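You operate a simulated robot arm through the tools that you are given. There is no shell and no other tool. Be economical: measure what you need, move in short steps, check, and stop when the job is done.

You run a simulated two-armed robot. Do the job below in one go: nothing can be reset, and whatever is moved stays where it is left.

## Task
Take the soap carton and put it on the bare right end of the old bench. Then put the blue mug in the basin. Then fetch the short pale fibre pack and set it on top of the blue goblet. Then fetch the red-collared grey tuft and stand it on the second shelf from the bottom of the low steel rack. Then open the drawer marked tools, put the short standing pack in the top white table drawer, then shut the tools. Then open the upper flat drawer. Keep to this order. Set down upright: soap carton, blue mug, short pale fibre pack, red-collared grey tuft, short standing pack.

The check looks at the end state, three seconds after you hand in, the way a careful person would. Anything else that was tipped, shoved, dropped, spilled or broken makes it a failure.

## Robot
Two 7-joint arms with two-finger parallel grippers on one trunk, on a base that drives. Base frame: it is fixed to the floor where the robot stands at the start and does not move with it; the origin is under the middle of the robot, x ahead of it, y to its left, z up. Lengths are in m, angles in degrees, forces in N, time in s.
The left shoulder is at the start at [0.062, 0.195, 1.054], the right one opposite. With the tool pointing down near the work surface each hand reaches from about 0.1 to 0.58 m from the robot's upright axis, wherever it stands, measured 20 degrees to its own side. Places, roughly: bare right end of the old bench (31x23 cm) [0.86, -2.82, 0.78]; basin [3.3, -4.7, 0.6]; blue goblet (10x9x13 cm) [4.2, -3.4, 0.9]; blue mug (12x8x9 cm) [4.1, -3.2, 0.5]; drawer marked tools [0.6, -0.2, 0.6]; red-collared grey tuft (2x2x7 cm) [1.3, -0.5, 0.8]; second shelf of the low steel rack (23x66 cm) [1.28, 2.1, 0.74]; short pale fibre pack (8x5x5 cm) [4.2, -3.2, 0.9]; short standing pack (5x5x8 cm) [0.6, -0.3, 0.8]; soap carton [0.5, -0.25, 0.75]; top white table drawer inside [0.6, -0.2, 0.6]; upper flat drawer [-2.4, -3.5, 0.9]. Payload 1.57 kg a hand.
Tool frame (each hand has its own): the origin (TCP) lies between the finger pads and is the grasp point; the fingertips stand 0.03 m ahead of it; z points along the fingers, y is the line along which they close. The gripper opens to 0.11 m. The fingers are 0.024 m wide and 0.012 m thick; the gripper's body (0.048 by 0.112 m) begins 0.078 m behind the TCP.
Orientation is that of the tool frame in the base frame, as a unit quaternion [w, x, y, z]. With the fingers straight down and closing along the base's y, the tool's x points along the base's -x, its y along +y and its z along -z.

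## Interface
- The arms move only by the tool nudge_tool. It takes "left_commands", "right_commands" or both (then of equal length, played together; a hand with none holds still); each is a list of rows, each an object of numbers (a shift or turn left out is 0, a gripper value left out holds the last): "rx", "ry", "rz": the turn, a rotation vector about the base's x, y, z in units of 4 degrees (1.0 is 4 degrees); "tx", "ty", "tz": the shift along the base's x, y, z in units of 40 mm (1.0 is 40 mm); "fingers": the opening, from 0 (shut) to 1 (fully open). In form: [{"rx": .., "ry": .., "rz": .., "tx": .., "ty": .., "tz": .., "fingers": ..}, ...]. A call has 1 to 12 rows; each row shifts and turns the commanded pose from where the row before left it. A call with a number of a shift or a turn outside -1 to 1 is refused whole. Rows are played at 5 a second. More than 0.05 m and 8.6 degrees between two rows, or a gripper value outside its range, and nothing of the call is played. Where a pose cannot be reached the arm comes as near as it can. A force on the tool above 40 N (or 10 N above the force at the start of the call, whichever is more), or a blocked arm, ends the call early, and 0.2 s more pass. The fingers move at their own pace (about 0.072 m/s each) and stop on an object; they squeeze with about 34 N. The grip force told is the motor's: it shows also when the fingers shut on nothing. Time passes only in rows, and 0.2 s behind the last, so rows that do not move let the fingers close. The reply holds the time, the measured pose of the TCP, the force on the tool along the base axes, the opening and the grip force, in the units named above and with some noise, with the torque about the TCP (base axes, N m) and any sound that the robot's microphone picked up, and new pictures: "views" is both (left out), scene, wrist or none (wrist: the cameras of the hands that moved).
- Cameras (640 x 400 px; columns grow to the right, rows downward): "scene" is now at [0.0825, -0.0372, 1.6172]; the picture's right is [-0.58, -0.82, -0.00], its down [-0.75, 0.53, -0.40] and it looks along [0.33, -0.23, -0.92] (base axes); focal length 268 px, centre (320, 200). "left" rides on the left gripper at [0.07, -0.016, -0.141] in its tool frame; the picture's right is [0.23, 0.97, 0.00], its down [-0.85, 0.20, -0.48] and it looks along [-0.47, 0.11, 0.88] (tool axes); focal length 222 px, centre (320, 200). "right" rides on the right gripper at [0.07, 0.016, -0.141] in its tool frame; the picture's right is [-0.23, 0.97, 0.00], its down [-0.86, -0.20, -0.48] and it looks along [-0.47, -0.11, 0.88] (tool axes); focal length 222 px, centre (320, 200).
- raise_lower(by): slides the trunk up (or, below 0, down) by that many m; the arms and the scene camera ride with it, the base frame stays. It gives what a move gives, with no picture.
- drive_base(legs): drives the robot by 1 to 6 legs, each [ahead, left, turn to the left] in m, m and degrees, along the robot's own axes; the way and the turn of a leg run together, so that a leg with both is an arc; at most 1.5 m and 180 degrees a leg. The arms and the cameras ride along, it lands a little off, and it stops where it bumps. It gives what a move gives, and a new picture of the scene camera.
- turn_head(pan, tilt): turns the head with the scene camera to pan (to the left, within 86 degrees either way) and tilt (down, from -29 to 69), counted from straight ahead of the robot. It gives what a move gives, and a new picture of the scene camera.
- measure_at(camera, pixels): there is no depth. For up to 12 entries [column, row, z] of the newest picture of that camera ("zoom" is the newest enlarged one), the place [x, y] in the base frame at which the ray of that pixel passes the height z, good to about 0.003 m. It takes no simulated time.
- zoom(camera, box): a new picture of the part [left, top, right, bottom] of that camera's present view, enlarged. It takes no simulated time.
- close_job(): hands the job in; it is judged then, once.

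Go step by step. Measure first, check grasps and placings, and put right what went wrong. The budget is 131 turns and 260 pictures, counting those below and the enlarged ones. Unless the task says otherwise, let go and move clear before handing in, and close with one line.

The tools are called as name(argument=value, ...) on one line, values as JSON. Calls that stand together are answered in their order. nudge_tool: Moves the arms, as the interface text tells. Its arguments: {"type":"object","properties":{"left_commands":{"type":"array"},"right_commands":{"type":"array"},"views":{"type":"string","enum":["both","scene","wrist","none"]}},"required":[]} The other tools are called the same way: raise_lower (by) slides the trunk up or down; drive_base (legs) drives the base; turn_head (pan, tilt) turns the head that bears the scene camera; measure_at (camera, pixels) gives the place at which the rays of pixels pass given heights; zoom (camera, box) takes an enlarged picture of a part of a camera's view; close_job () hands the job in.

At the start:

```text
time_s: 0.0
left_position: [0.5245, -0.0434, 1.0454]
left_orientation: [-0.001, -0.001, 1.0, 0.001]
left_wrist_force: [-1.0, -0.2, -0.2]
left_torque: [-0.03, -0.03, -0.01]
left_grip_width: 0.11
left_grasp_force: 0.0
right_position: [0.3241, -0.5012, 0.9686]
right_orientation: [0.0, 0.0, 1.0, 0.0]
right_wrist_force: [-0.5, 0.1, 0.1]
right_torque: [-0.02, 0.0, 0.02]
right_grip_width: 0.1101
right_grasp_force: 0.1
trunk travel left (down, up): [-0.65, 0.34]
robot x, y, heading: [0.0064, 0.0006, -0.1]
head pan, tilt: [-35.2, 66.3]
```

scene: 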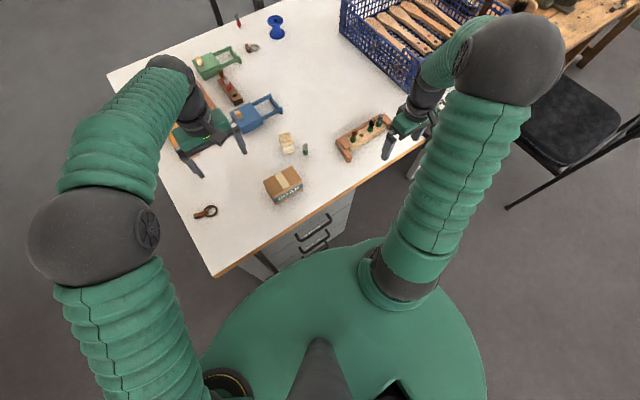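
right: 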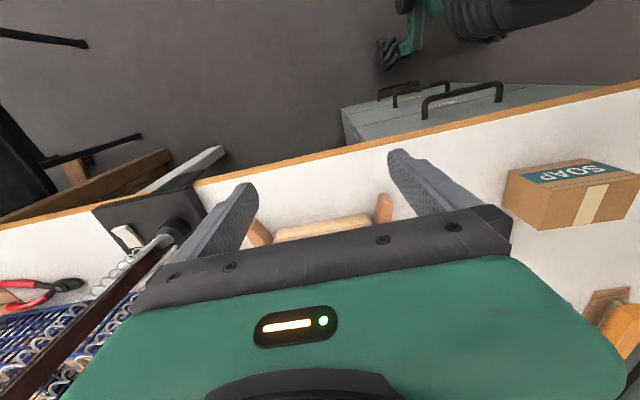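
left: 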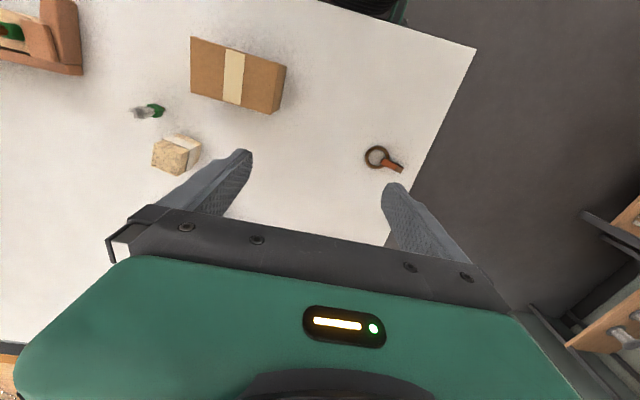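

The scene shows the soap carton near (283,184), the pale short pack near (287,143), and the drawers under the table edge near (315,235). I'll enlarge the view and measure the carton.

zoom(camera="scene", box=[180, 100, 420, 270])

measure_at(camera="scene", pixels=[[264, 182, 0.82], [294, 167, 0.82], [302, 183, 0.82], [273, 199, 0.82], [275, 203, 0.75], [302, 189, 0.75], [287, 143, 0.8], [305, 150, 0.75], [213, 275, 0.75], [425, 140, 0.75]])

```text
2.35 times, centred on (300, 185) of scene
```

zoom: 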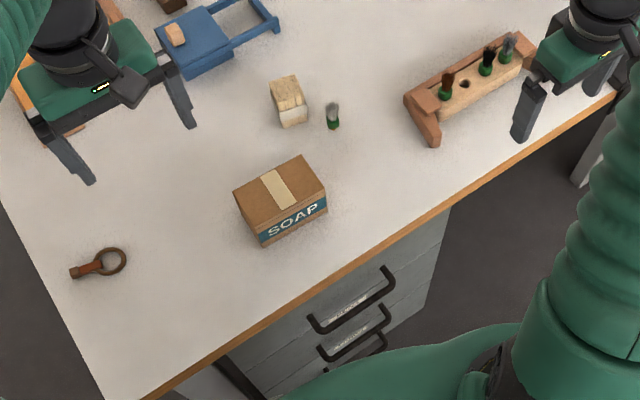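

```text
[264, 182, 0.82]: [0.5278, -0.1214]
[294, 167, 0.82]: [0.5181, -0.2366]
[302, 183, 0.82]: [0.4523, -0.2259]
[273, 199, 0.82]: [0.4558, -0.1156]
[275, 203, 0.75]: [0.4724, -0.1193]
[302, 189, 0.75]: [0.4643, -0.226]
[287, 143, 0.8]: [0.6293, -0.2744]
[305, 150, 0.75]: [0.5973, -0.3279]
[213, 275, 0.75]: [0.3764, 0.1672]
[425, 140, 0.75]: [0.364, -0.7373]
```

Measure the same points from the left wrist camera to fix heights (table corner at (476,47), carton corners).

measure_at(camera="left", pixels=[[476, 47, 0.75], [476, 47, 0.72], [476, 47, 0.78], [191, 37, 0.82], [286, 66, 0.82], [278, 112, 0.82], [190, 88, 0.82], [191, 37, 0.8], [286, 66, 0.8], [278, 112, 0.8]])

measure_at(camera="scene", pixels=[[213, 275, 0.72], [213, 275, 0.78], [264, 182, 0.8], [302, 183, 0.8], [273, 199, 0.8], [294, 167, 0.8]])

zoom(camera="left", box=[140, 0, 480, 212])

```text
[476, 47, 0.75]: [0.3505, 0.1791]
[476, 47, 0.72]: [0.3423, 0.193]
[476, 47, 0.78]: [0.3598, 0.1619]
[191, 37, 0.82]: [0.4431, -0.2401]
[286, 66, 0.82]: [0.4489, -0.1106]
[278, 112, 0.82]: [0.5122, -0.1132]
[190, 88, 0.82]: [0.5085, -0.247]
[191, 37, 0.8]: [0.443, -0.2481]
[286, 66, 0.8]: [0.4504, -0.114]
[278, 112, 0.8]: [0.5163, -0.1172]
```

```text
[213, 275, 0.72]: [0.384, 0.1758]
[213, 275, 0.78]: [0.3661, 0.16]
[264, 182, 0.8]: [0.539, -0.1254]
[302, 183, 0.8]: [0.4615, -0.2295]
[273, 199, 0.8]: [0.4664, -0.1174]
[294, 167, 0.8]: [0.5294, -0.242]
```

```text
1.88 times, centred on (310, 106) of left
```

zoom: 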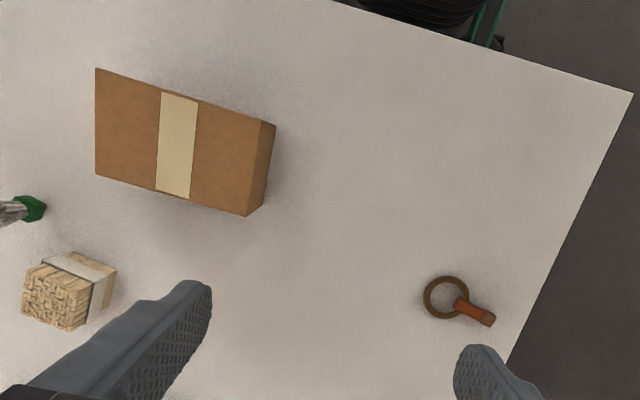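

Table top comes out at z≈0.78 and the carton at about (0.474,-0.167), top≈0.85, with its narrow side along x. I'll move the left hand away and bring the right hand over with a quarter turn.

nudge_tool(left_commands=[{"ty": 0.8, "tx": -0.4}, {"ty": 0.8, "tx": -0.4}, {"ty": 0.8, "tx": -0.4}, {"ty": 0.8, "tx": -0.4}, {"ty": 0.8, "tx": -0.4}, {"ty": 0.8, "tx": -0.4}, {"ty": 0.8, "tx": -0.4}, {"ty": 0.8, "tx": -0.4}, {"ty": 0.8, "tx": -0.4}, {"ty": 0.8, "tx": -0.4}, {"ty": 0.8, "tx": -0.4}, {"ty": 0.8, "tx": -0.4}], right_commands=[{"rz": 1, "ty": 0.5}, {"rz": 1, "ty": 0.5}, {"rz": 1, "ty": 0.5}, {"rz": 1, "ty": 0.5}, {"rz": 1, "ty": 0.5}, {"rz": 1, "ty": 0.5}, {"rz": 1, "ty": 0.5}, {"rz": 1, "ty": 0.5}, {"rz": 1, "ty": 0.5}, {"rz": 1, "ty": 0.5}, {"rz": 1, "ty": 0.5}, {"rz": 1, "ty": 0.5}], views="none")

nudge_tool(right_commands=[{"rz": 1, "ty": 0.2, "tx": 0.34}, {"rz": 1, "ty": 0.2, "tx": 0.34}, {"rz": 1, "ty": 0.2, "tx": 0.34}, {"rz": 1, "ty": 0.2, "tx": 0.34}, {"rz": 1, "ty": 0.2, "tx": 0.34}, {"rz": 1, "ty": 0.2, "tx": 0.34}, {"rz": 1, "ty": 0.2, "tx": 0.34}, {"rz": 1, "ty": 0.2, "tx": 0.34}, {"rz": 1, "ty": 0.2, "tx": 0.34}, {"rz": 1, "ty": 0.2, "tx": 0.34}, {"rz": 0.5, "ty": 0.2, "tx": 0.34}, {"ty": 0.15}])

```text
time_s: 2.6
left_position: [0.3287, 0.3452, 1.0456]
left_orientation: [0.0, 0.0, 1.0, -0.002]
left_wrist_force: [0.1, 0.3, -0.6]
left_torque: [-0.02, 0.0, -0.02]
left_grip_width: 0.11
left_grasp_force: 0.0
right_position: [0.3215, -0.2566, 0.9695]
right_orientation: [0.0, -0.407, 0.914, 0.0]
right_wrist_force: [0.1, -0.5, -0.3]
right_torque: [-0.01, 0.04, 0.02]
right_grip_width: 0.11
right_grasp_force: 0.0
trunk travel left (down, up): [-0.65, 0.34]
robot x, y, heading: [0.0011, 0.0024, 0.1]
head pan, tilt: [-35.2, 66.3]
```

```text
time_s: 5.2
left_position: [0.3307, 0.3443, 1.0455]
left_orientation: [0.0, 0.0, 1.0, -0.001]
left_wrist_force: [0.1, 1.2, -0.1]
left_torque: [0.0, -0.02, -0.01]
left_grip_width: 0.11
left_grasp_force: 0.1
right_position: [0.4718, -0.1629, 0.969]
right_orientation: [0.0, 0.708, -0.706, -0.001]
right_wrist_force: [-0.9, 0.2, 0.6]
right_torque: [0.0, 0.0, 0.0]
right_grip_width: 0.11
right_grasp_force: 0.0
trunk travel left (down, up): [-0.65, 0.34]
robot x, y, heading: [-0.0004, 0.0021, 0.3]
head pan, tilt: [-35.2, 66.3]
```

scene: 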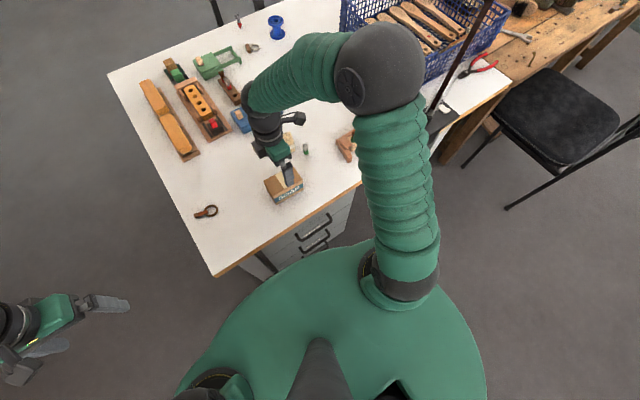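
right: 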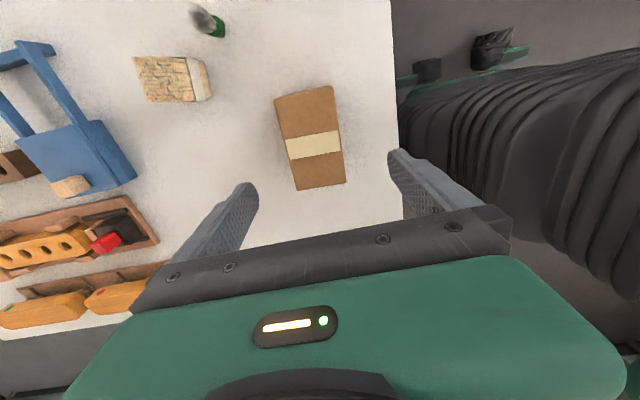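

The hand is turned and above the carton; check the carton's corners with the right camera.

measure_at(camera="right", pixels=[[274, 98, 0.85], [331, 86, 0.85], [346, 182, 0.85], [298, 191, 0.85], [309, 140, 0.85]])

```text
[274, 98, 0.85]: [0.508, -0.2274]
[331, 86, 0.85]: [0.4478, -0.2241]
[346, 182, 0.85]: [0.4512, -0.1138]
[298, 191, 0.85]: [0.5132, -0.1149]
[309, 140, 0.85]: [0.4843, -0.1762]
```

Center about (0.480,-0.170). Descend to z≈0.825 with small correction.

nudge_tool(right_commands=[{"tx": 0.2, "ty": -0.18}, {"tz": -0.6}, {"tz": -0.6}, {"tz": -0.6}, {"tz": -0.6}, {"tz": -0.6}, {"tz": -0.6}, {"fingers": 0.3}, {"fingers": 0.3}, {"fingers": 0.3}, {"fingers": 0.3}])

```text
time_s: 7.6
left_position: [0.3298, 0.3431, 1.0456]
left_orientation: [0.0, 0.0, 1.0, 0.0]
left_wrist_force: [1.3, 0.2, -1.1]
left_torque: [0.01, 0.01, 0.0]
left_grip_width: 0.11
left_grasp_force: 0.0
right_position: [0.4789, -0.1717, 0.8255]
right_orientation: [0.001, -0.707, 0.707, 0.001]
right_wrist_force: [0.1, 0.0, -0.1]
right_torque: [-0.02, 0.01, 0.0]
right_grip_width: 0.0648
right_grasp_force: 33.7
trunk travel left (down, up): [-0.65, 0.34]
robot x, y, heading: [-0.0019, -0.0001, -0.1]
head pan, tilt: [-35.2, 66.3]
```

scene: 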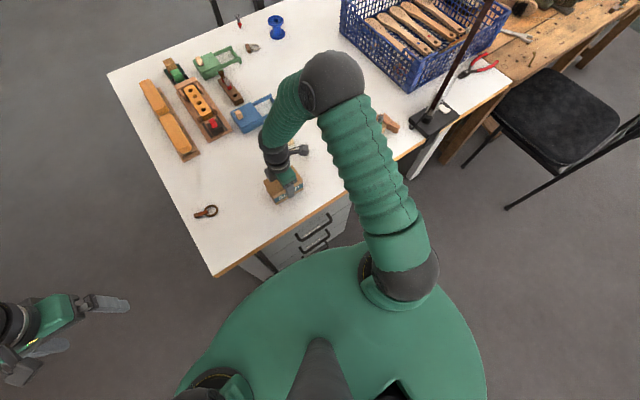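
right: 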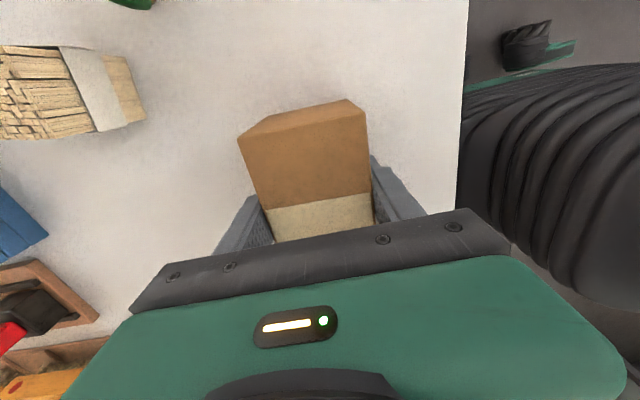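

Carton gripped at 0.065. Lift, tuck back, and survey with the head to the right.

nudge_tool(right_commands=[{"tz": 0.8}, {"tz": 0.8}, {"tz": 0.8}, {"tz": 0.8}, {"tx": -0.8, "ty": -0.4}, {"tx": -0.8, "ty": -0.4}, {"tx": -0.8, "ty": -0.4}, {"tx": -0.8, "ty": -0.4}], views="none")

turn_head(pan=-60, tilt=25)

turn_head(pan=0, tilt=25)

```text
time_s: 9.4
left_position: [0.329, 0.3441, 1.0464]
left_orientation: [0.001, 0.0, 1.0, -0.001]
left_wrist_force: [-0.7, -0.2, -0.9]
left_torque: [0.06, -0.04, 0.0]
left_grip_width: 0.1101
left_grasp_force: 0.1
right_position: [0.3506, -0.2358, 0.9532]
right_orientation: [-0.001, 0.707, -0.707, 0.0]
right_wrist_force: [0.3, 0.0, 0.1]
right_torque: [0.0, -0.03, -0.02]
right_grip_width: 0.033
right_grasp_force: 0.1
trunk travel left (down, up): [-0.65, 0.34]
robot x, y, heading: [0.0003, 0.001, -0.1]
head pan, tilt: [-35.2, 66.3]
```

```text
time_s: 10.5
left_position: [0.3297, 0.3434, 1.0457]
left_orientation: [0.0, 0.0, 1.0, -0.001]
left_wrist_force: [0.5, 0.5, -0.2]
left_torque: [0.02, -0.01, 0.0]
left_grip_width: 0.1099
left_grasp_force: 0.0
right_position: [0.3519, -0.235, 0.9537]
right_orientation: [0.001, -0.707, 0.707, 0.001]
right_wrist_force: [0.2, 0.1, -0.7]
right_torque: [0.0, -0.01, -0.01]
right_grip_width: 0.033
right_grasp_force: 0.0
trunk travel left (down, up): [-0.65, 0.34]
robot x, y, heading: [-0.0012, 0.0022, 0.2]
head pan, tilt: [-60.0, 25.0]
```

scene: 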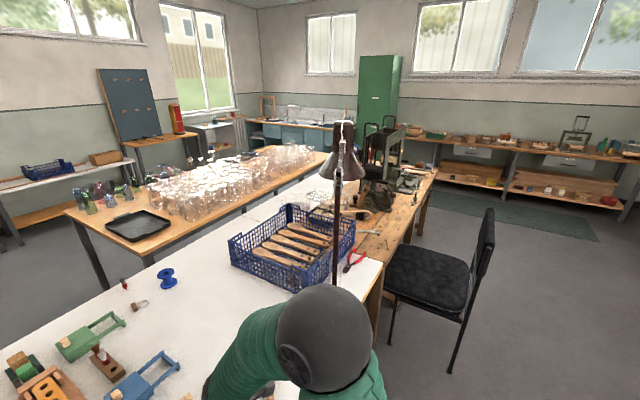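

```text
time_s: 11.8
left_position: [0.3302, 0.3436, 1.0456]
left_orientation: [0.0, 0.0, 1.0, -0.001]
left_wrist_force: [0.2, 0.3, -0.5]
left_torque: [-0.04, -0.02, -0.04]
left_grip_width: 0.1096
left_grasp_force: 0.0
right_position: [0.3527, -0.2343, 0.9528]
right_orientation: [0.0, 0.708, -0.706, -0.001]
right_wrist_force: [-0.2, 0.3, -0.2]
right_torque: [-0.02, 0.0, -0.01]
right_grip_width: 0.0331
right_grasp_force: 0.1
trunk travel left (down, up): [-0.65, 0.34]
robot x, y, heading: [0.0009, 0.0003, 0.2]
head pan, tilt: [0.0, 25.0]
```

scene: 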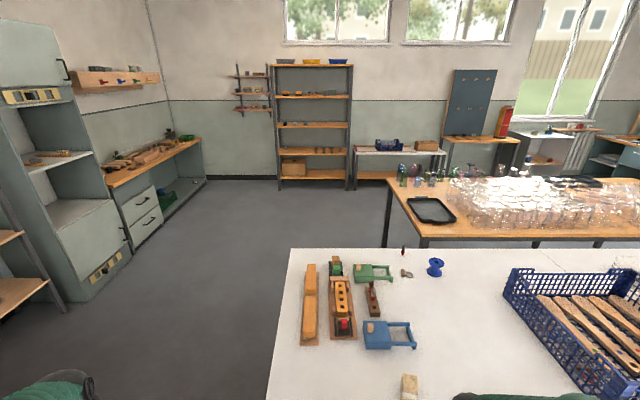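

The grip opening is 0.033 with no force, so the carton slipped out. Look where it is.

turn_head(pan=-35, tilt=66)

zoom(camera="right", box=[0, 0, 640, 400])

```text
time_s: 12.9
left_position: [0.3301, 0.3436, 1.0456]
left_orientation: [0.0, 0.001, 1.0, -0.001]
left_wrist_force: [-0.6, -1.3, 0.6]
left_torque: [0.03, 0.01, -0.02]
left_grip_width: 0.1099
left_grasp_force: 0.0
right_position: [0.3526, -0.2342, 0.9543]
right_orientation: [0.0, -0.707, 0.707, 0.0]
right_wrist_force: [0.4, 0.3, 0.7]
right_torque: [0.03, -0.02, -0.01]
right_grip_width: 0.0331
right_grasp_force: 0.1
trunk travel left (down, up): [-0.65, 0.34]
robot x, y, heading: [0.0009, -0.0006, -0.2]
head pan, tilt: [-35.0, 66.0]
```

scene: 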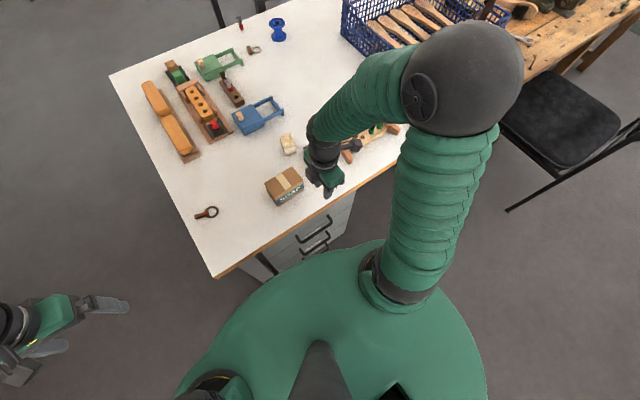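

```text
1.00 times, centred on (320, 200) of right (not enlarged: the box is as wide or as high as the picture)
```

zoom: 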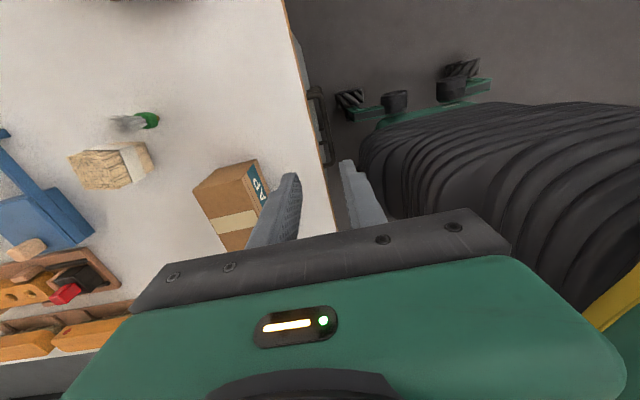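

The carton still stands upright at its old spot; it slipped in the lift. I'll go back, grip deeper and fully shut, and lift slowly.

nudge_tool(right_commands=[{"tx": 0.8, "ty": 0.4, "fingers": 1}, {"tx": 0.8, "ty": 0.4}, {"tx": 0.8, "ty": 0.4}, {"tx": 0.8, "ty": 0.4}], views="wrist")

```text
time_s: 13.9
left_position: [0.332, 0.344, 1.0457]
left_orientation: [-0.001, 0.0, 1.0, -0.001]
left_wrist_force: [0.8, 0.5, 0.3]
left_torque: [0.02, 0.01, -0.02]
left_grip_width: 0.1101
left_grasp_force: 0.0
right_position: [0.4824, -0.1698, 0.952]
right_orientation: [-0.001, -0.707, 0.707, 0.0]
right_wrist_force: [0.0, -0.4, 0.4]
right_torque: [0.0, -0.03, 0.0]
right_grip_width: 0.1099
right_grasp_force: 0.1
trunk travel left (down, up): [-0.65, 0.34]
robot x, y, heading: [0.0008, -0.0048, 0.0]
head pan, tilt: [-35.0, 66.0]
```

right: 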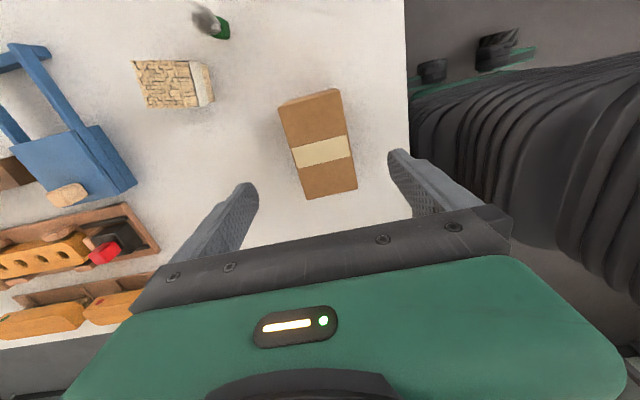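

measure_at(camera="right", pixels=[[277, 106, 0.85], [340, 89, 0.85], [358, 190, 0.85], [308, 199, 0.85], [277, 106, 0.83], [308, 199, 0.83], [308, 199, 0.87]])

nudge_tool(right_commands=[{"tz": -0.6}, {"tz": -0.6}, {"tz": -0.6}, {"tz": -0.6}, {"tz": -0.6}, {"tz": -0.4}, {"fingers": 0}, {"fingers": 0}, {"fingers": 0}, {"fingers": 0}, {"fingers": 0}], views="wrist")

```text
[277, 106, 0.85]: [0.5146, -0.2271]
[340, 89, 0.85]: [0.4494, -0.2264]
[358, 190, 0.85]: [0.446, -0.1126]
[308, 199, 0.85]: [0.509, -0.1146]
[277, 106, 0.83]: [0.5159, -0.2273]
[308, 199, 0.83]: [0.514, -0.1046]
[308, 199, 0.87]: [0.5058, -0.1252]
```

```text
time_s: 16.3
left_position: [0.3307, 0.3449, 1.0452]
left_orientation: [0.0, 0.0, 1.0, -0.002]
left_wrist_force: [1.0, 0.6, -0.4]
left_torque: [-0.01, -0.01, -0.04]
left_grip_width: 0.1101
left_grasp_force: 0.1
right_position: [0.4791, -0.1715, 0.8177]
right_orientation: [0.0, 0.707, -0.707, -0.001]
right_wrist_force: [-0.5, -0.4, -0.5]
right_torque: [-0.03, -0.04, 0.03]
right_grip_width: 0.0647
right_grasp_force: 34.1
trunk travel left (down, up): [-0.65, 0.34]
robot x, y, heading: [-0.0015, -0.0009, 0.2]
head pan, tilt: [-35.0, 66.0]
```

right: 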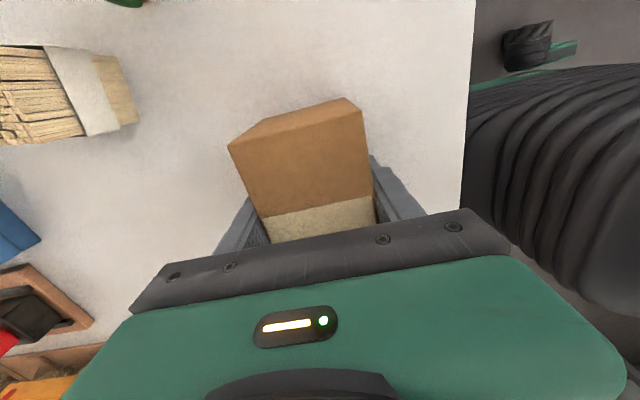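

Gripped again at 0.0647 with 34 N. Slow small lift as a test.

nudge_tool(right_commands=[{"tz": 0.1}, {"tz": 0.1}, {"tz": 0.1}, {"tz": 0.1}], views="wrist")

```text
time_s: 17.3
left_position: [0.3292, 0.3434, 1.0452]
left_orientation: [0.0, -0.001, 1.0, -0.001]
left_wrist_force: [0.5, -0.2, -0.3]
left_torque: [-0.01, -0.02, -0.03]
left_grip_width: 0.1099
left_grasp_force: 0.1
right_position: [0.4802, -0.1715, 0.8339]
right_orientation: [0.001, -0.706, 0.708, 0.001]
right_wrist_force: [0.0, -0.6, -1.5]
right_torque: [0.0, 0.02, 0.01]
right_grip_width: 0.0649
right_grasp_force: 34.3
trunk travel left (down, up): [-0.65, 0.34]
robot x, y, heading: [0.0016, 0.0004, 0.0]
head pan, tilt: [-35.0, 66.0]
```

right: 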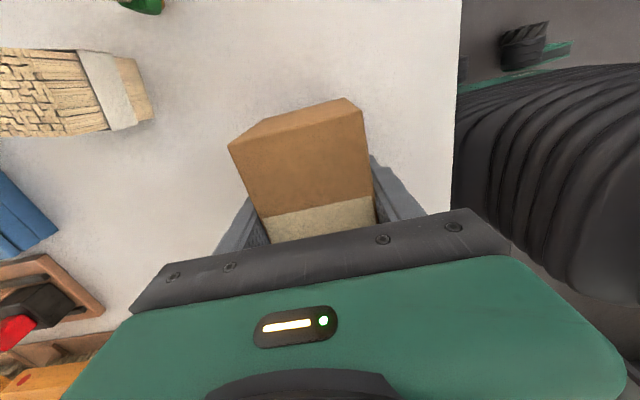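

The carton stays fixed in the wrist view while the table recedes, so it is held. Continue slowly.

nudge_tool(right_commands=[{"tz": 0.15}, {"tz": 0.2}, {"tz": 0.25}, {"tz": 0.25}, {"tz": 0.25}, {"tz": 0.25}, {"tz": 0.25}, {"tz": 0.25}, {"tz": 0.25}, {"tz": 0.25}, {"tz": 0.2}, {"tz": 0.1}], views="wrist")

```text
time_s: 19.9
left_position: [0.3293, 0.3442, 1.0458]
left_orientation: [0.0, 0.0, 1.0, -0.001]
left_wrist_force: [0.5, 1.1, 0.2]
left_torque: [0.0, -0.03, 0.0]
left_grip_width: 0.1101
left_grasp_force: 0.1
right_position: [0.4793, -0.1716, 0.9393]
right_orientation: [-0.001, 0.707, -0.707, 0.0]
right_wrist_force: [-0.2, 0.4, -0.9]
right_torque: [-0.03, 0.0, -0.04]
right_grip_width: 0.0646
right_grasp_force: 34.0
trunk travel left (down, up): [-0.65, 0.34]
robot x, y, heading: [-0.0011, 0.0008, -0.1]
head pan, tilt: [-35.0, 66.0]
```

right: 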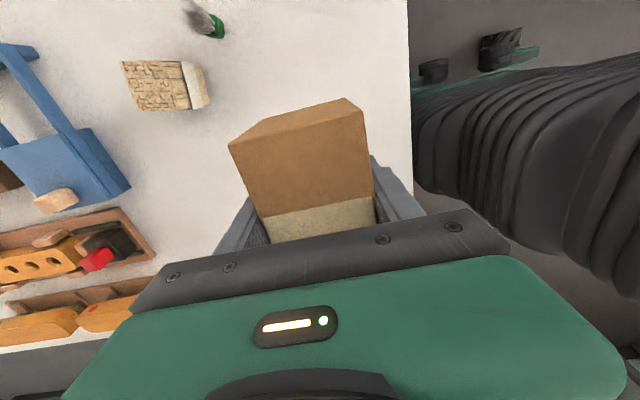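

Held well. Retract the hand gently and look right to plan the drive.

nudge_tool(right_commands=[{"tx": -0.38, "ty": -0.2}, {"tx": -0.38, "ty": -0.2}, {"tx": -0.38, "ty": -0.2}, {"tx": -0.38, "ty": -0.2}, {"tx": -0.38, "ty": -0.2}, {"tx": -0.38, "ty": -0.2}, {"tx": -0.38, "ty": -0.2}, {"tx": -0.38, "ty": -0.2}, {"tx": -0.38, "ty": -0.2}, {"tx": -0.38, "ty": -0.2}, {"tx": -0.38, "ty": -0.2}, {"tx": -0.3, "ty": -0.2}], views="none")

turn_head(pan=-80, tilt=35)

```text
time_s: 22.5
left_position: [0.33, 0.3438, 1.0457]
left_orientation: [0.0, 0.0, 1.0, -0.002]
left_wrist_force: [-0.4, -0.3, 0.5]
left_torque: [0.0, 0.0, -0.03]
left_grip_width: 0.11
left_grasp_force: 0.0
right_position: [0.2997, -0.2675, 0.9394]
right_orientation: [0.0, 0.707, -0.707, 0.0]
right_wrist_force: [0.9, 0.6, -1.3]
right_torque: [-0.01, 0.0, -0.07]
right_grip_width: 0.0645
right_grasp_force: 33.7
trunk travel left (down, up): [-0.65, 0.34]
robot x, y, heading: [0.0011, 0.0027, -0.2]
head pan, tilt: [-35.0, 66.0]
```

```text
time_s: 23.6
left_position: [0.33, 0.3432, 1.0455]
left_orientation: [0.0, 0.0, 1.0, -0.001]
left_wrist_force: [0.1, 0.2, -0.2]
left_torque: [-0.03, 0.0, 0.01]
left_grip_width: 0.11
left_grasp_force: 0.0
right_position: [0.3014, -0.2685, 0.9406]
right_orientation: [-0.001, 0.707, -0.707, -0.001]
right_wrist_force: [-1.1, 0.6, -1.6]
right_torque: [0.01, 0.01, -0.01]
right_grip_width: 0.0647
right_grasp_force: 33.9
trunk travel left (down, up): [-0.65, 0.34]
robot x, y, heading: [0.0031, -0.003, 0.2]
head pan, tilt: [-80.0, 35.0]
```

scene: 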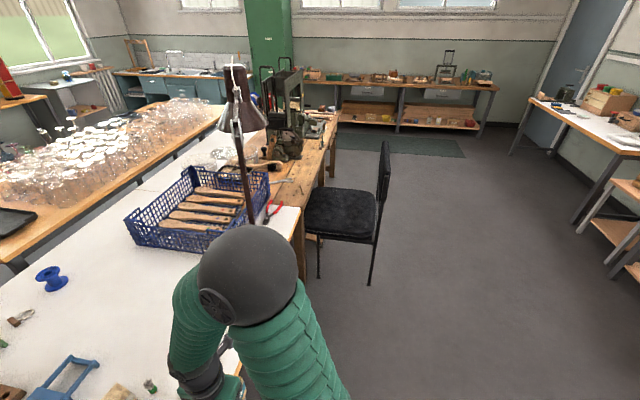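

Floor right of the chair (368,284) is open. Measure chair legs, bench end and other landmarks.

measure_at(camera="scene", pixels=[[368, 284, 0], [319, 278, 0], [387, 175, 0.8], [337, 120, 0.78], [331, 178, 0], [300, 278, 0], [465, 156, 0], [350, 150, 0], [510, 155, 0], [575, 233, 0], [608, 278, 0], [296, 210, 0.78]])

```text
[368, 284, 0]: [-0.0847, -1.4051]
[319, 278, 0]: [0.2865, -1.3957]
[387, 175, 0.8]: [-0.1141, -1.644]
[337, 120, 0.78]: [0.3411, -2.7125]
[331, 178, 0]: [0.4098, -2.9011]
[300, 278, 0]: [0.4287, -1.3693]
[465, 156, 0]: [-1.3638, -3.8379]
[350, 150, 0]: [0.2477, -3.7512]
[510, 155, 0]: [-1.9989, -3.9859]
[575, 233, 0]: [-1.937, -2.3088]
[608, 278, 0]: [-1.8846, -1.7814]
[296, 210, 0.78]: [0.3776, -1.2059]
```

Chair back reaches x≈-0.12; bench end is near y≈-2.9. Back off, slide right along the aisle, and look at the bench end.

drive_base(legs=[[-0.8, 0, 0], [0, -1.4, 0], [0, -1.4, 0]])

turn_head(pan=-20, tilt=25)

```text
time_s: 41.0
left_position: [-0.4999, -2.4627, 1.0457]
left_orientation: [0.0, 0.007, 1.0, -0.001]
left_wrist_force: [-0.4, -0.4, 0.3]
left_torque: [-0.04, 0.0, -0.02]
left_grip_width: 0.1098
left_grasp_force: 0.1
right_position: [-0.5369, -3.0739, 0.94]
right_orientation: [0.0, -0.702, 0.712, 0.0]
right_wrist_force: [-0.3, 1.2, -0.9]
right_torque: [-0.02, 0.02, -0.01]
right_grip_width: 0.0647
right_grasp_force: 33.4
trunk travel left (down, up): [-0.65, 0.34]
robot x, y, heading: [-0.831, -2.8054, -1.1]
head pan, tilt: [-80.0, 35.0]
```

scene: 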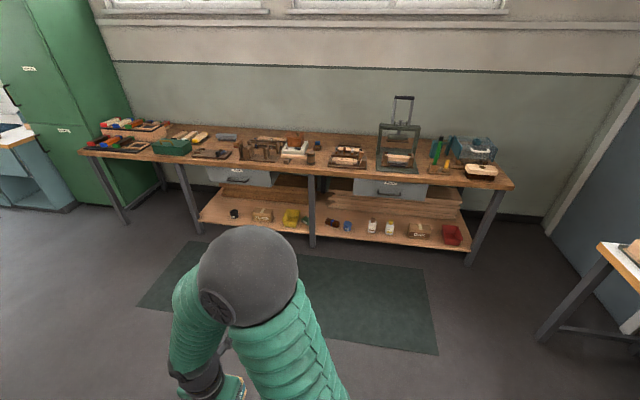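

```text
time_s: 42.3
left_position: [-0.5005, -2.4647, 1.0449]
left_orientation: [0.001, 0.007, 1.0, -0.001]
left_wrist_force: [-0.3, -0.3, 0.0]
left_torque: [0.0, -0.02, -0.04]
left_grip_width: 0.1099
left_grasp_force: 0.0
right_position: [-0.5386, -3.0757, 0.9407]
right_orientation: [0.001, -0.702, 0.712, 0.001]
right_wrist_force: [0.8, -0.8, -1.3]
right_torque: [-0.02, 0.03, 0.0]
right_grip_width: 0.0649
right_grasp_force: 33.7
trunk travel left (down, up): [-0.65, 0.34]
robot x, y, heading: [-0.836, -2.8008, -0.5]
head pan, tilt: [-20.0, 25.0]
```

scene: 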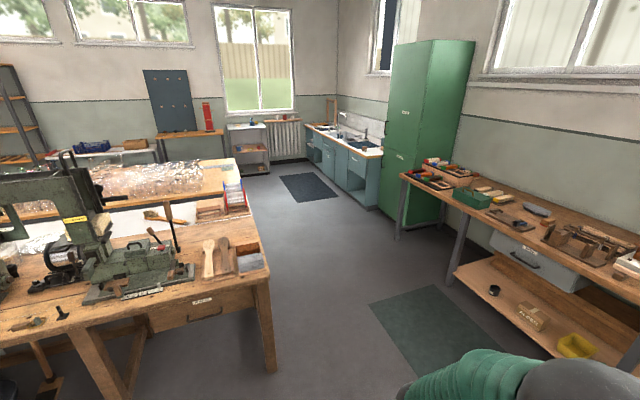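

The bench's end is at (245,255). Zoom in and measure.

zoom(camera="scene", box=[100, 160, 340, 310])

measure_at(camera="scene", pixels=[[267, 272, 0.78], [233, 160, 0.78], [253, 205, 0.78], [200, 300, 0.78], [222, 210, 0.78], [246, 210, 0.78], [275, 372, 0.0], [236, 242, 0.78], [262, 240, 0.78], [225, 272, 0.78]])

```text
2.67 times, centred on (220, 235) of scene
```

zoom: 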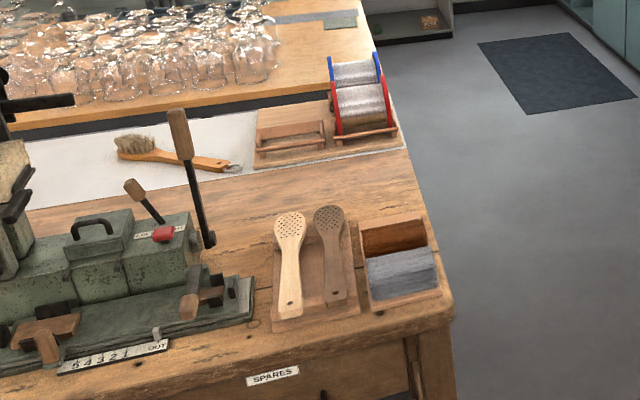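

```text
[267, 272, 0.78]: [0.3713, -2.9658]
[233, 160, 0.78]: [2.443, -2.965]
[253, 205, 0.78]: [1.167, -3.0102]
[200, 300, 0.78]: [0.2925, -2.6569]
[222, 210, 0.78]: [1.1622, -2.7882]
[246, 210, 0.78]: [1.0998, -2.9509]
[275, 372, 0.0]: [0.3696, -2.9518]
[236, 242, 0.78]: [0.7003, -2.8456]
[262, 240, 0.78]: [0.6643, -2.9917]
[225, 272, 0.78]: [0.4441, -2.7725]
```

The bare strip is behind the trays around (0.86,-2.82); the bench end edge is y≈-2.97. I'll approach from the end, facing +y, with the robot around (0.66,-3.37).

drive_base(legs=[[0, 0, 90.5], [-0.56, 0, 0], [0, -0.75, 0]])

turn_head(pan=-70, tilt=50)

```text
time_s: 53.1
left_position: [-0.4328, -3.0336, 1.0447]
left_orientation: [-0.001, 0.709, -0.705, 0.001]
left_wrist_force: [0.0, 0.0, -0.4]
left_torque: [-0.03, -0.03, 0.01]
left_grip_width: 0.1102
left_grasp_force: 0.0
right_position: [0.1783, -3.0609, 0.9424]
right_orientation: [0.0, 1.0, 0.003, 0.0]
right_wrist_force: [-0.5, 0.3, -1.2]
right_torque: [0.0, 0.01, 0.0]
right_grip_width: 0.0649
right_grasp_force: 34.2
trunk travel left (down, up): [-0.65, 0.34]
robot x, y, heading: [-0.0876, -3.3625, 90.4]
head pan, tilt: [-20.0, 25.0]
```

scene: 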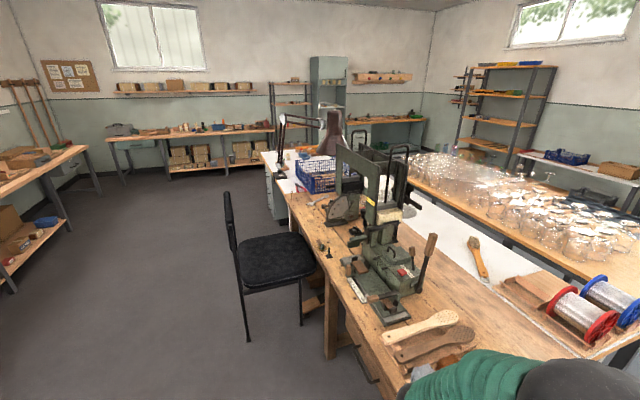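

```text
time_s: 54.2
left_position: [-0.4309, -3.0352, 1.0455]
left_orientation: [0.0, 0.709, -0.706, 0.001]
left_wrist_force: [0.3, -0.4, 1.0]
left_torque: [-0.03, 0.03, 0.0]
left_grip_width: 0.1099
left_grasp_force: 0.1
right_position: [0.1806, -3.0597, 0.9408]
right_orientation: [0.0, 1.0, 0.002, -0.001]
right_wrist_force: [-0.2, -0.2, -0.4]
right_torque: [-0.02, 0.01, 0.0]
right_grip_width: 0.0647
right_grasp_force: 34.1
trunk travel left (down, up): [-0.65, 0.34]
robot x, y, heading: [-0.0853, -3.3641, 90.5]
head pan, tilt: [-70.0, 50.0]
```

scene: 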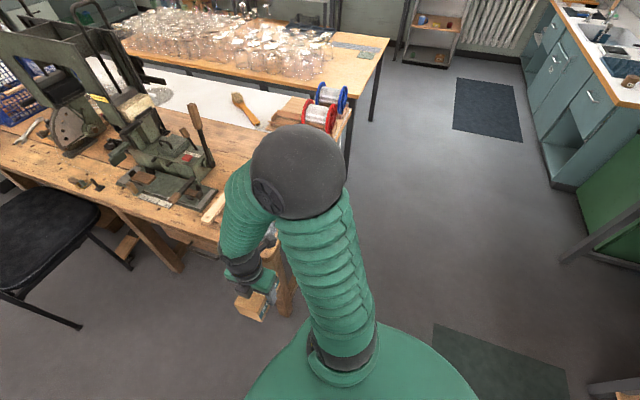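

Path clear. Sidestep right 0.75 m and look down at the bare area.

drive_base(legs=[[0, -0.75, 0]])

turn_head(pan=-5, tilt=60)

```text
time_s: 58.3
left_position: [0.3149, -3.0311, 1.0442]
left_orientation: [-0.001, 0.708, -0.706, 0.001]
left_wrist_force: [0.1, 0.1, -0.2]
left_torque: [-0.01, -0.03, 0.01]
left_grip_width: 0.1099
left_grasp_force: 0.1
right_position: [0.9254, -3.0594, 0.9402]
right_orientation: [0.001, 1.0, 0.002, 0.0]
right_wrist_force: [-0.4, 0.5, -0.7]
right_torque: [-0.01, -0.06, 0.02]
right_grip_width: 0.0647
right_grasp_force: 34.3
trunk travel left (down, up): [-0.65, 0.34]
robot x, y, heading: [0.6608, -3.3593, 90.3]
head pan, tilt: [-70.0, 50.0]
```

scene: 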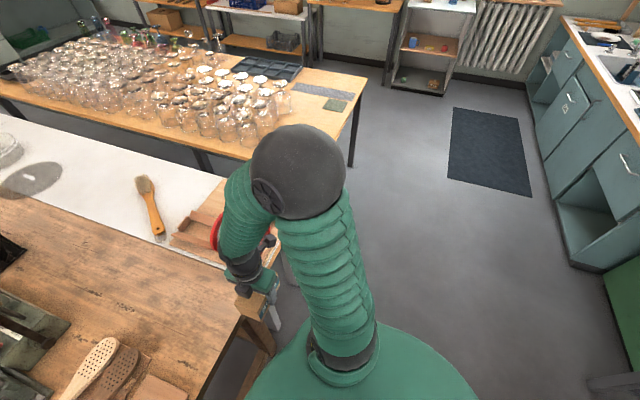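

```text
time_s: 59.6
left_position: [0.3182, -3.0317, 1.0469]
left_orientation: [0.0, 0.707, -0.707, 0.0]
left_wrist_force: [0.5, 1.0, 0.4]
left_torque: [0.02, 0.02, 0.02]
left_grip_width: 0.1102
left_grasp_force: 0.0
right_position: [0.9276, -3.0596, 0.939]
right_orientation: [0.0, 1.0, 0.002, 0.0]
right_wrist_force: [0.0, -0.7, -1.1]
right_torque: [0.0, 0.0, 0.03]
right_grip_width: 0.0645
right_grasp_force: 33.6
trunk travel left (down, up): [-0.65, 0.34]
robot x, y, heading: [0.6583, -3.3579, 90.0]
head pan, tilt: [-5.0, 60.0]
```

scene: 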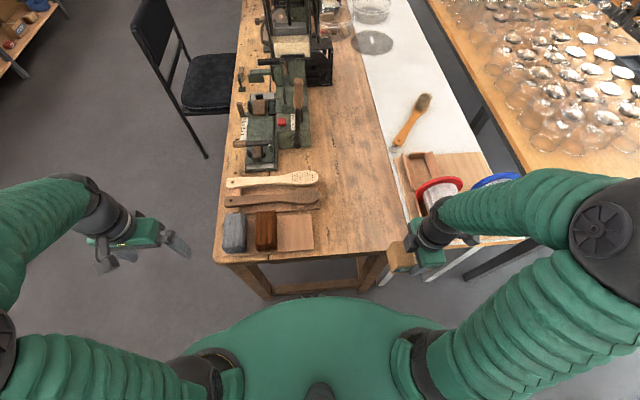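

Bare wood lies around (355,220). Measure the tray edge (313,235), bench edges and the white sheet's edge.

measure_at(camera="scene", pixels=[[314, 250, 0.78], [313, 212, 0.8], [320, 178, 0.8], [395, 250, 0.78], [388, 200, 0.78], [380, 170, 0.78], [355, 222, 0.78], [216, 262, 0.78], [330, 165, 0.78], [415, 215, 0.8]])

zoom(camera="scene", box=[260, 140, 460, 290])

```text
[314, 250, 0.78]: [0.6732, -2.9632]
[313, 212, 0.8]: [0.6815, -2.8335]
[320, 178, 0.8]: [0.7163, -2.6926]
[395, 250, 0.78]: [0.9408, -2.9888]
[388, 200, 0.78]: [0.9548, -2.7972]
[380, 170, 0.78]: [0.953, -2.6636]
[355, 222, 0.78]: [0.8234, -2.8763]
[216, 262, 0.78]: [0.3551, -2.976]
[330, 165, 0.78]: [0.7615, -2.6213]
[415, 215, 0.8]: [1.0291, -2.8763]
```

```text
2.67 times, centred on (360, 215) of scene
```

zoom: 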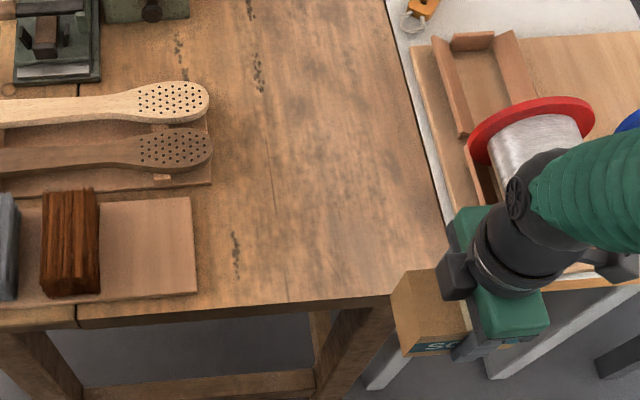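

Target (0.83,-2.84): clear bare wood. Move over, then descend to just above.

nudge_tool(right_commands=[{"tx": -0.22, "ty": 0.3}, {"tx": -0.22, "ty": 0.5}, {"tx": -0.22, "ty": 0.5}, {"tx": -0.22, "ty": 0.5}, {"tx": -0.22, "ty": 0.5}, {"tx": -0.22, "ty": 0.5}, {"tx": -0.22, "ty": 0.5}, {"tx": -0.22, "ty": 0.5}, {"tx": -0.22, "ty": 0.5}, {"tx": -0.22, "ty": 0.5}, {"tx": -0.22, "ty": 0.4}, {"ty": 0.3}], views="none")

nudge_tool(right_commands=[{"tz": -0.3}, {"tz": -0.3}, {"tz": -0.3}, {"tz": -0.3}, {"tz": -0.3}, {"tz": -0.3}, {"tz": -0.3}, {"tz": -0.3}, {"tz": -0.2}])

```text
time_s: 62.2
left_position: [0.3165, -3.0303, 1.046]
left_orientation: [-0.001, 0.708, -0.706, 0.0]
left_wrist_force: [-1.2, 0.0, 0.5]
left_torque: [0.01, 0.0, 0.01]
left_grip_width: 0.1099
left_grasp_force: 0.1
right_position: [0.8326, -2.8387, 0.9405]
right_orientation: [0.0, 1.0, 0.002, -0.001]
right_wrist_force: [0.3, -0.2, -2.2]
right_torque: [-0.02, 0.01, -0.04]
right_grip_width: 0.0648
right_grasp_force: 33.8
trunk travel left (down, up): [-0.65, 0.34]
robot x, y, heading: [0.6574, -3.3606, 90.0]
head pan, tilt: [-5.0, 60.0]
```

```text
time_s: 64.2
left_position: [0.3165, -3.0302, 1.0441]
left_orientation: [-0.001, 0.707, -0.707, 0.001]
left_wrist_force: [0.3, 0.2, 0.4]
left_torque: [0.0, 0.02, 0.0]
left_grip_width: 0.1101
left_grasp_force: 0.1
right_position: [0.8311, -2.8387, 0.8362]
right_orientation: [0.0, 1.0, 0.001, -0.001]
right_wrist_force: [0.7, -0.1, -1.1]
right_torque: [0.01, 0.0, 0.04]
right_grip_width: 0.0647
right_grasp_force: 34.2
trunk travel left (down, up): [-0.65, 0.34]
robot x, y, heading: [0.6623, -3.3598, 90.1]
head pan, tilt: [-5.0, 60.0]
```

scene: 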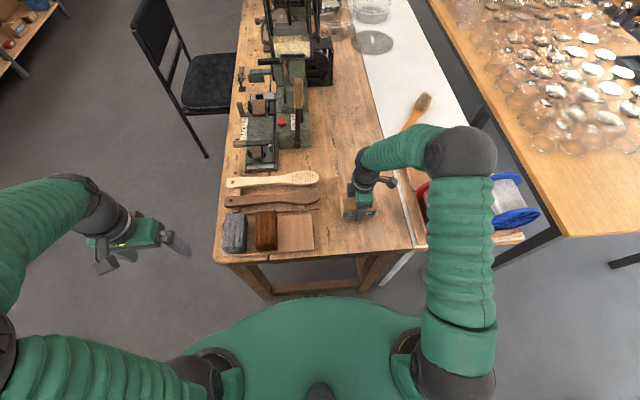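
right: 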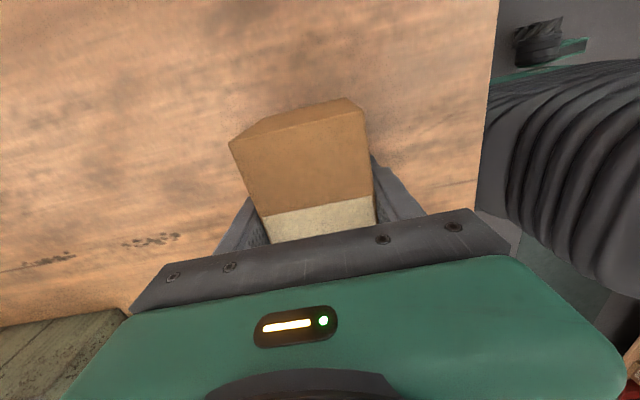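

Lower slowly until contact.

nudge_tool(right_commands=[{"tz": -0.1}, {"tz": -0.1}, {"tz": -0.1}, {"tz": -0.08}, {"tz": -0.05}, {}], views="none")

```text
time_s: 65.7
left_position: [0.3162, -3.0308, 1.0461]
left_orientation: [0.001, 0.708, -0.706, 0.001]
left_wrist_force: [0.7, -0.1, 0.8]
left_torque: [-0.01, 0.0, -0.02]
left_grip_width: 0.1103
left_grasp_force: 0.0
right_position: [0.8316, -2.839, 0.8187]
right_orientation: [-0.001, 1.0, 0.002, -0.001]
right_wrist_force: [0.2, 0.4, -0.7]
right_torque: [-0.01, -0.01, -0.01]
right_grip_width: 0.0646
right_grasp_force: 34.1
trunk travel left (down, up): [-0.65, 0.34]
robot x, y, heading: [0.6618, -3.3605, 90.3]
head pan, tilt: [-5.0, 60.0]
```

nudge_tool(right_commands=[{"tz": -0.05}, {"tz": -0.05}, {"tz": -0.05}, {"tz": -0.05}], views="none")

```text
time_s: 66.7
left_position: [0.3153, -3.0319, 1.0469]
left_orientation: [-0.001, 0.708, -0.707, 0.0]
left_wrist_force: [0.1, 0.1, 0.1]
left_torque: [-0.01, 0.0, 0.01]
left_grip_width: 0.11
left_grasp_force: 0.0
right_position: [0.8299, -2.841, 0.8121]
right_orientation: [-0.001, 1.0, 0.002, -0.001]
right_wrist_force: [2.1, 1.3, 29.1]
right_torque: [-0.96, 0.01, 0.01]
right_grip_width: 0.0646
right_grasp_force: 34.3
trunk travel left (down, up): [-0.65, 0.34]
robot x, y, heading: [0.6576, -3.3621, 90.2]
head pan, tilt: [-5.0, 60.0]
```

Contact (29 N). Ease slightly, release, and rise.

nudge_tool(right_commands=[{"tz": 0.03}, {"fingers": 1}, {}, {}, {"tz": 0.2}, {"tz": 0.8}, {"tz": 0.8}, {"tz": 0.8}, {"tz": 0.8}, {"ty": -0.8}, {"ty": -0.8}, {"ty": -0.8}])

```text
time_s: 69.2
left_position: [0.3154, -3.0319, 1.0459]
left_orientation: [-0.001, 0.708, -0.706, 0.0]
left_wrist_force: [-0.8, -0.1, 0.5]
left_torque: [0.04, -0.01, -0.04]
left_grip_width: 0.11
left_grasp_force: 0.0
right_position: [0.8299, -2.9361, 0.9489]
right_orientation: [-0.001, 1.0, 0.002, -0.001]
right_wrist_force: [0.1, -0.7, 0.5]
right_torque: [-0.01, 0.02, -0.02]
right_grip_width: 0.11
right_grasp_force: 0.0
trunk travel left (down, up): [-0.65, 0.34]
robot x, y, heading: [0.66, -3.3615, 90.0]
head pan, tilt: [-5.0, 60.0]
```

scene: 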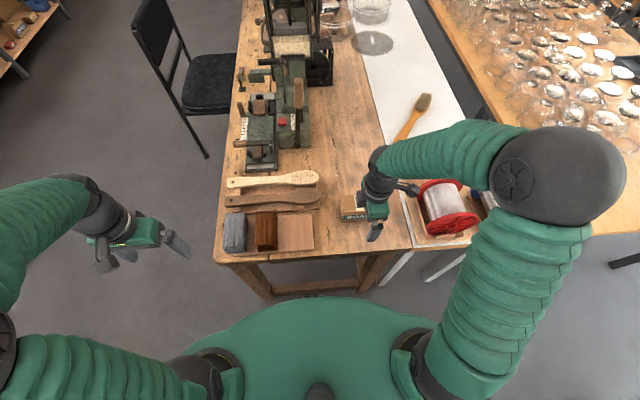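
right: 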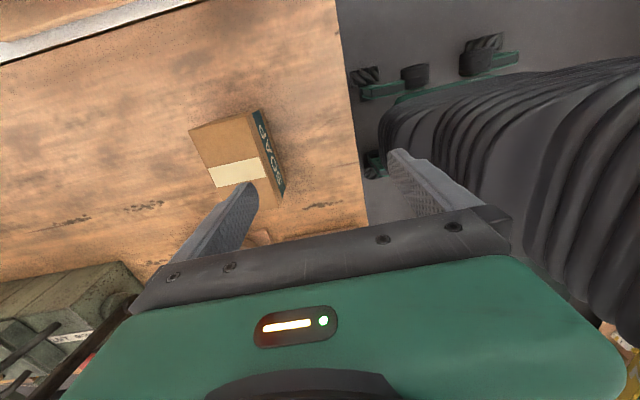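

Carton stands upright on the bare end. Retract the hand and look toward the next area on the right.

nudge_tool(right_commands=[{"ty": -0.8}, {"ty": -0.8}, {"ty": -0.8}, {"ty": -0.5, "tz": 0.3}], views="none")

turn_head(pan=-84, tilt=25)

```text
time_s: 70.2
left_position: [0.3151, -3.0322, 1.0459]
left_orientation: [-0.002, 0.708, -0.707, -0.001]
left_wrist_force: [0.1, -0.3, 0.1]
left_torque: [0.03, -0.03, 0.01]
left_grip_width: 0.11
left_grasp_force: 0.0
right_position: [0.831, -3.0531, 0.9602]
right_orientation: [-0.002, 1.0, 0.001, -0.001]
right_wrist_force: [0.3, 0.1, 1.3]
right_torque: [0.04, 0.0, -0.01]
right_grip_width: 0.1099
right_grasp_force: 0.0
trunk travel left (down, up): [-0.65, 0.34]
robot x, y, heading: [0.6618, -3.3616, 90.3]
head pan, tilt: [-5.0, 60.0]
```

```text
time_s: 71.8
left_position: [0.3153, -3.031, 1.0457]
left_orientation: [-0.001, 0.708, -0.707, 0.0]
left_wrist_force: [0.0, 0.2, 0.9]
left_torque: [0.01, 0.0, 0.03]
left_grip_width: 0.1101
left_grasp_force: 0.0
right_position: [0.8304, -3.0511, 0.9601]
right_orientation: [0.0, 1.0, 0.002, -0.001]
right_wrist_force: [0.3, -0.8, 0.1]
right_torque: [-0.02, 0.03, 0.01]
right_grip_width: 0.1101
right_grasp_force: 0.1
trunk travel left (down, up): [-0.65, 0.34]
robot x, y, heading: [0.662, -3.3607, 89.9]
head pan, tilt: [-84.0, 25.0]
```

scene: 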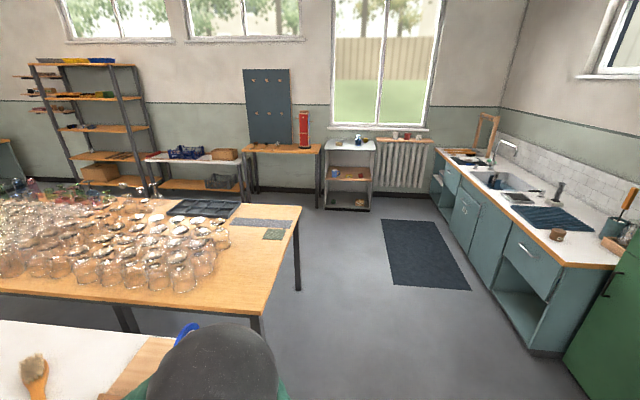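

measure_at(camera="scene", pixels=[[300, 207, 0.8], [263, 320, 0.8], [565, 388, 0], [535, 355, 0], [616, 265, 0.85], [435, 150, 0.85], [323, 209, 0], [370, 211, 0], [500, 178, 0.8], [298, 290, 0], [385, 222, 0], [470, 288, 0]])

zoom(camera="scene", box=[290, 110, 450, 220])

zoom(camera="scene", box=[420, 110, 640, 260])

```text
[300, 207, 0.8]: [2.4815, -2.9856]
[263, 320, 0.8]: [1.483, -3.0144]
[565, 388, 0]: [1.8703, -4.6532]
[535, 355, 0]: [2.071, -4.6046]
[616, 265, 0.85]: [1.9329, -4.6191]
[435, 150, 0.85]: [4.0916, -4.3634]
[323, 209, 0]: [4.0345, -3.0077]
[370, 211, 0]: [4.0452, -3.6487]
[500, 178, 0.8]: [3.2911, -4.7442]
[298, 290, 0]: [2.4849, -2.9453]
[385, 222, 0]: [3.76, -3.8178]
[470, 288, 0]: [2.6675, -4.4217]
```

```text
3.64 times, centred on (370, 165) of scene
```

zoom: 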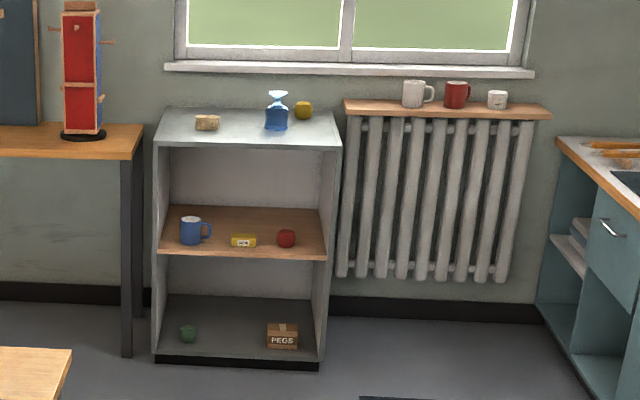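

```text
2.67 times, centred on (530, 185) of scene
```

zoom: 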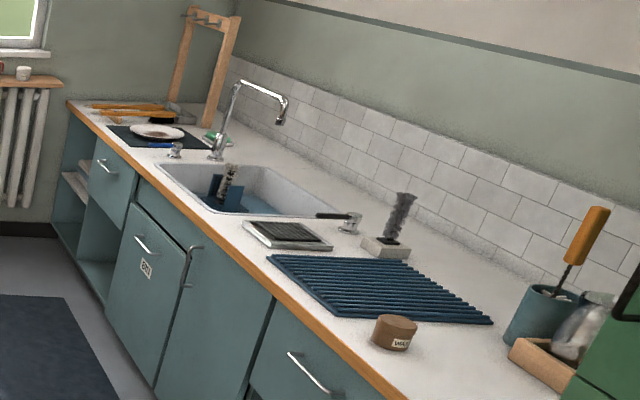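

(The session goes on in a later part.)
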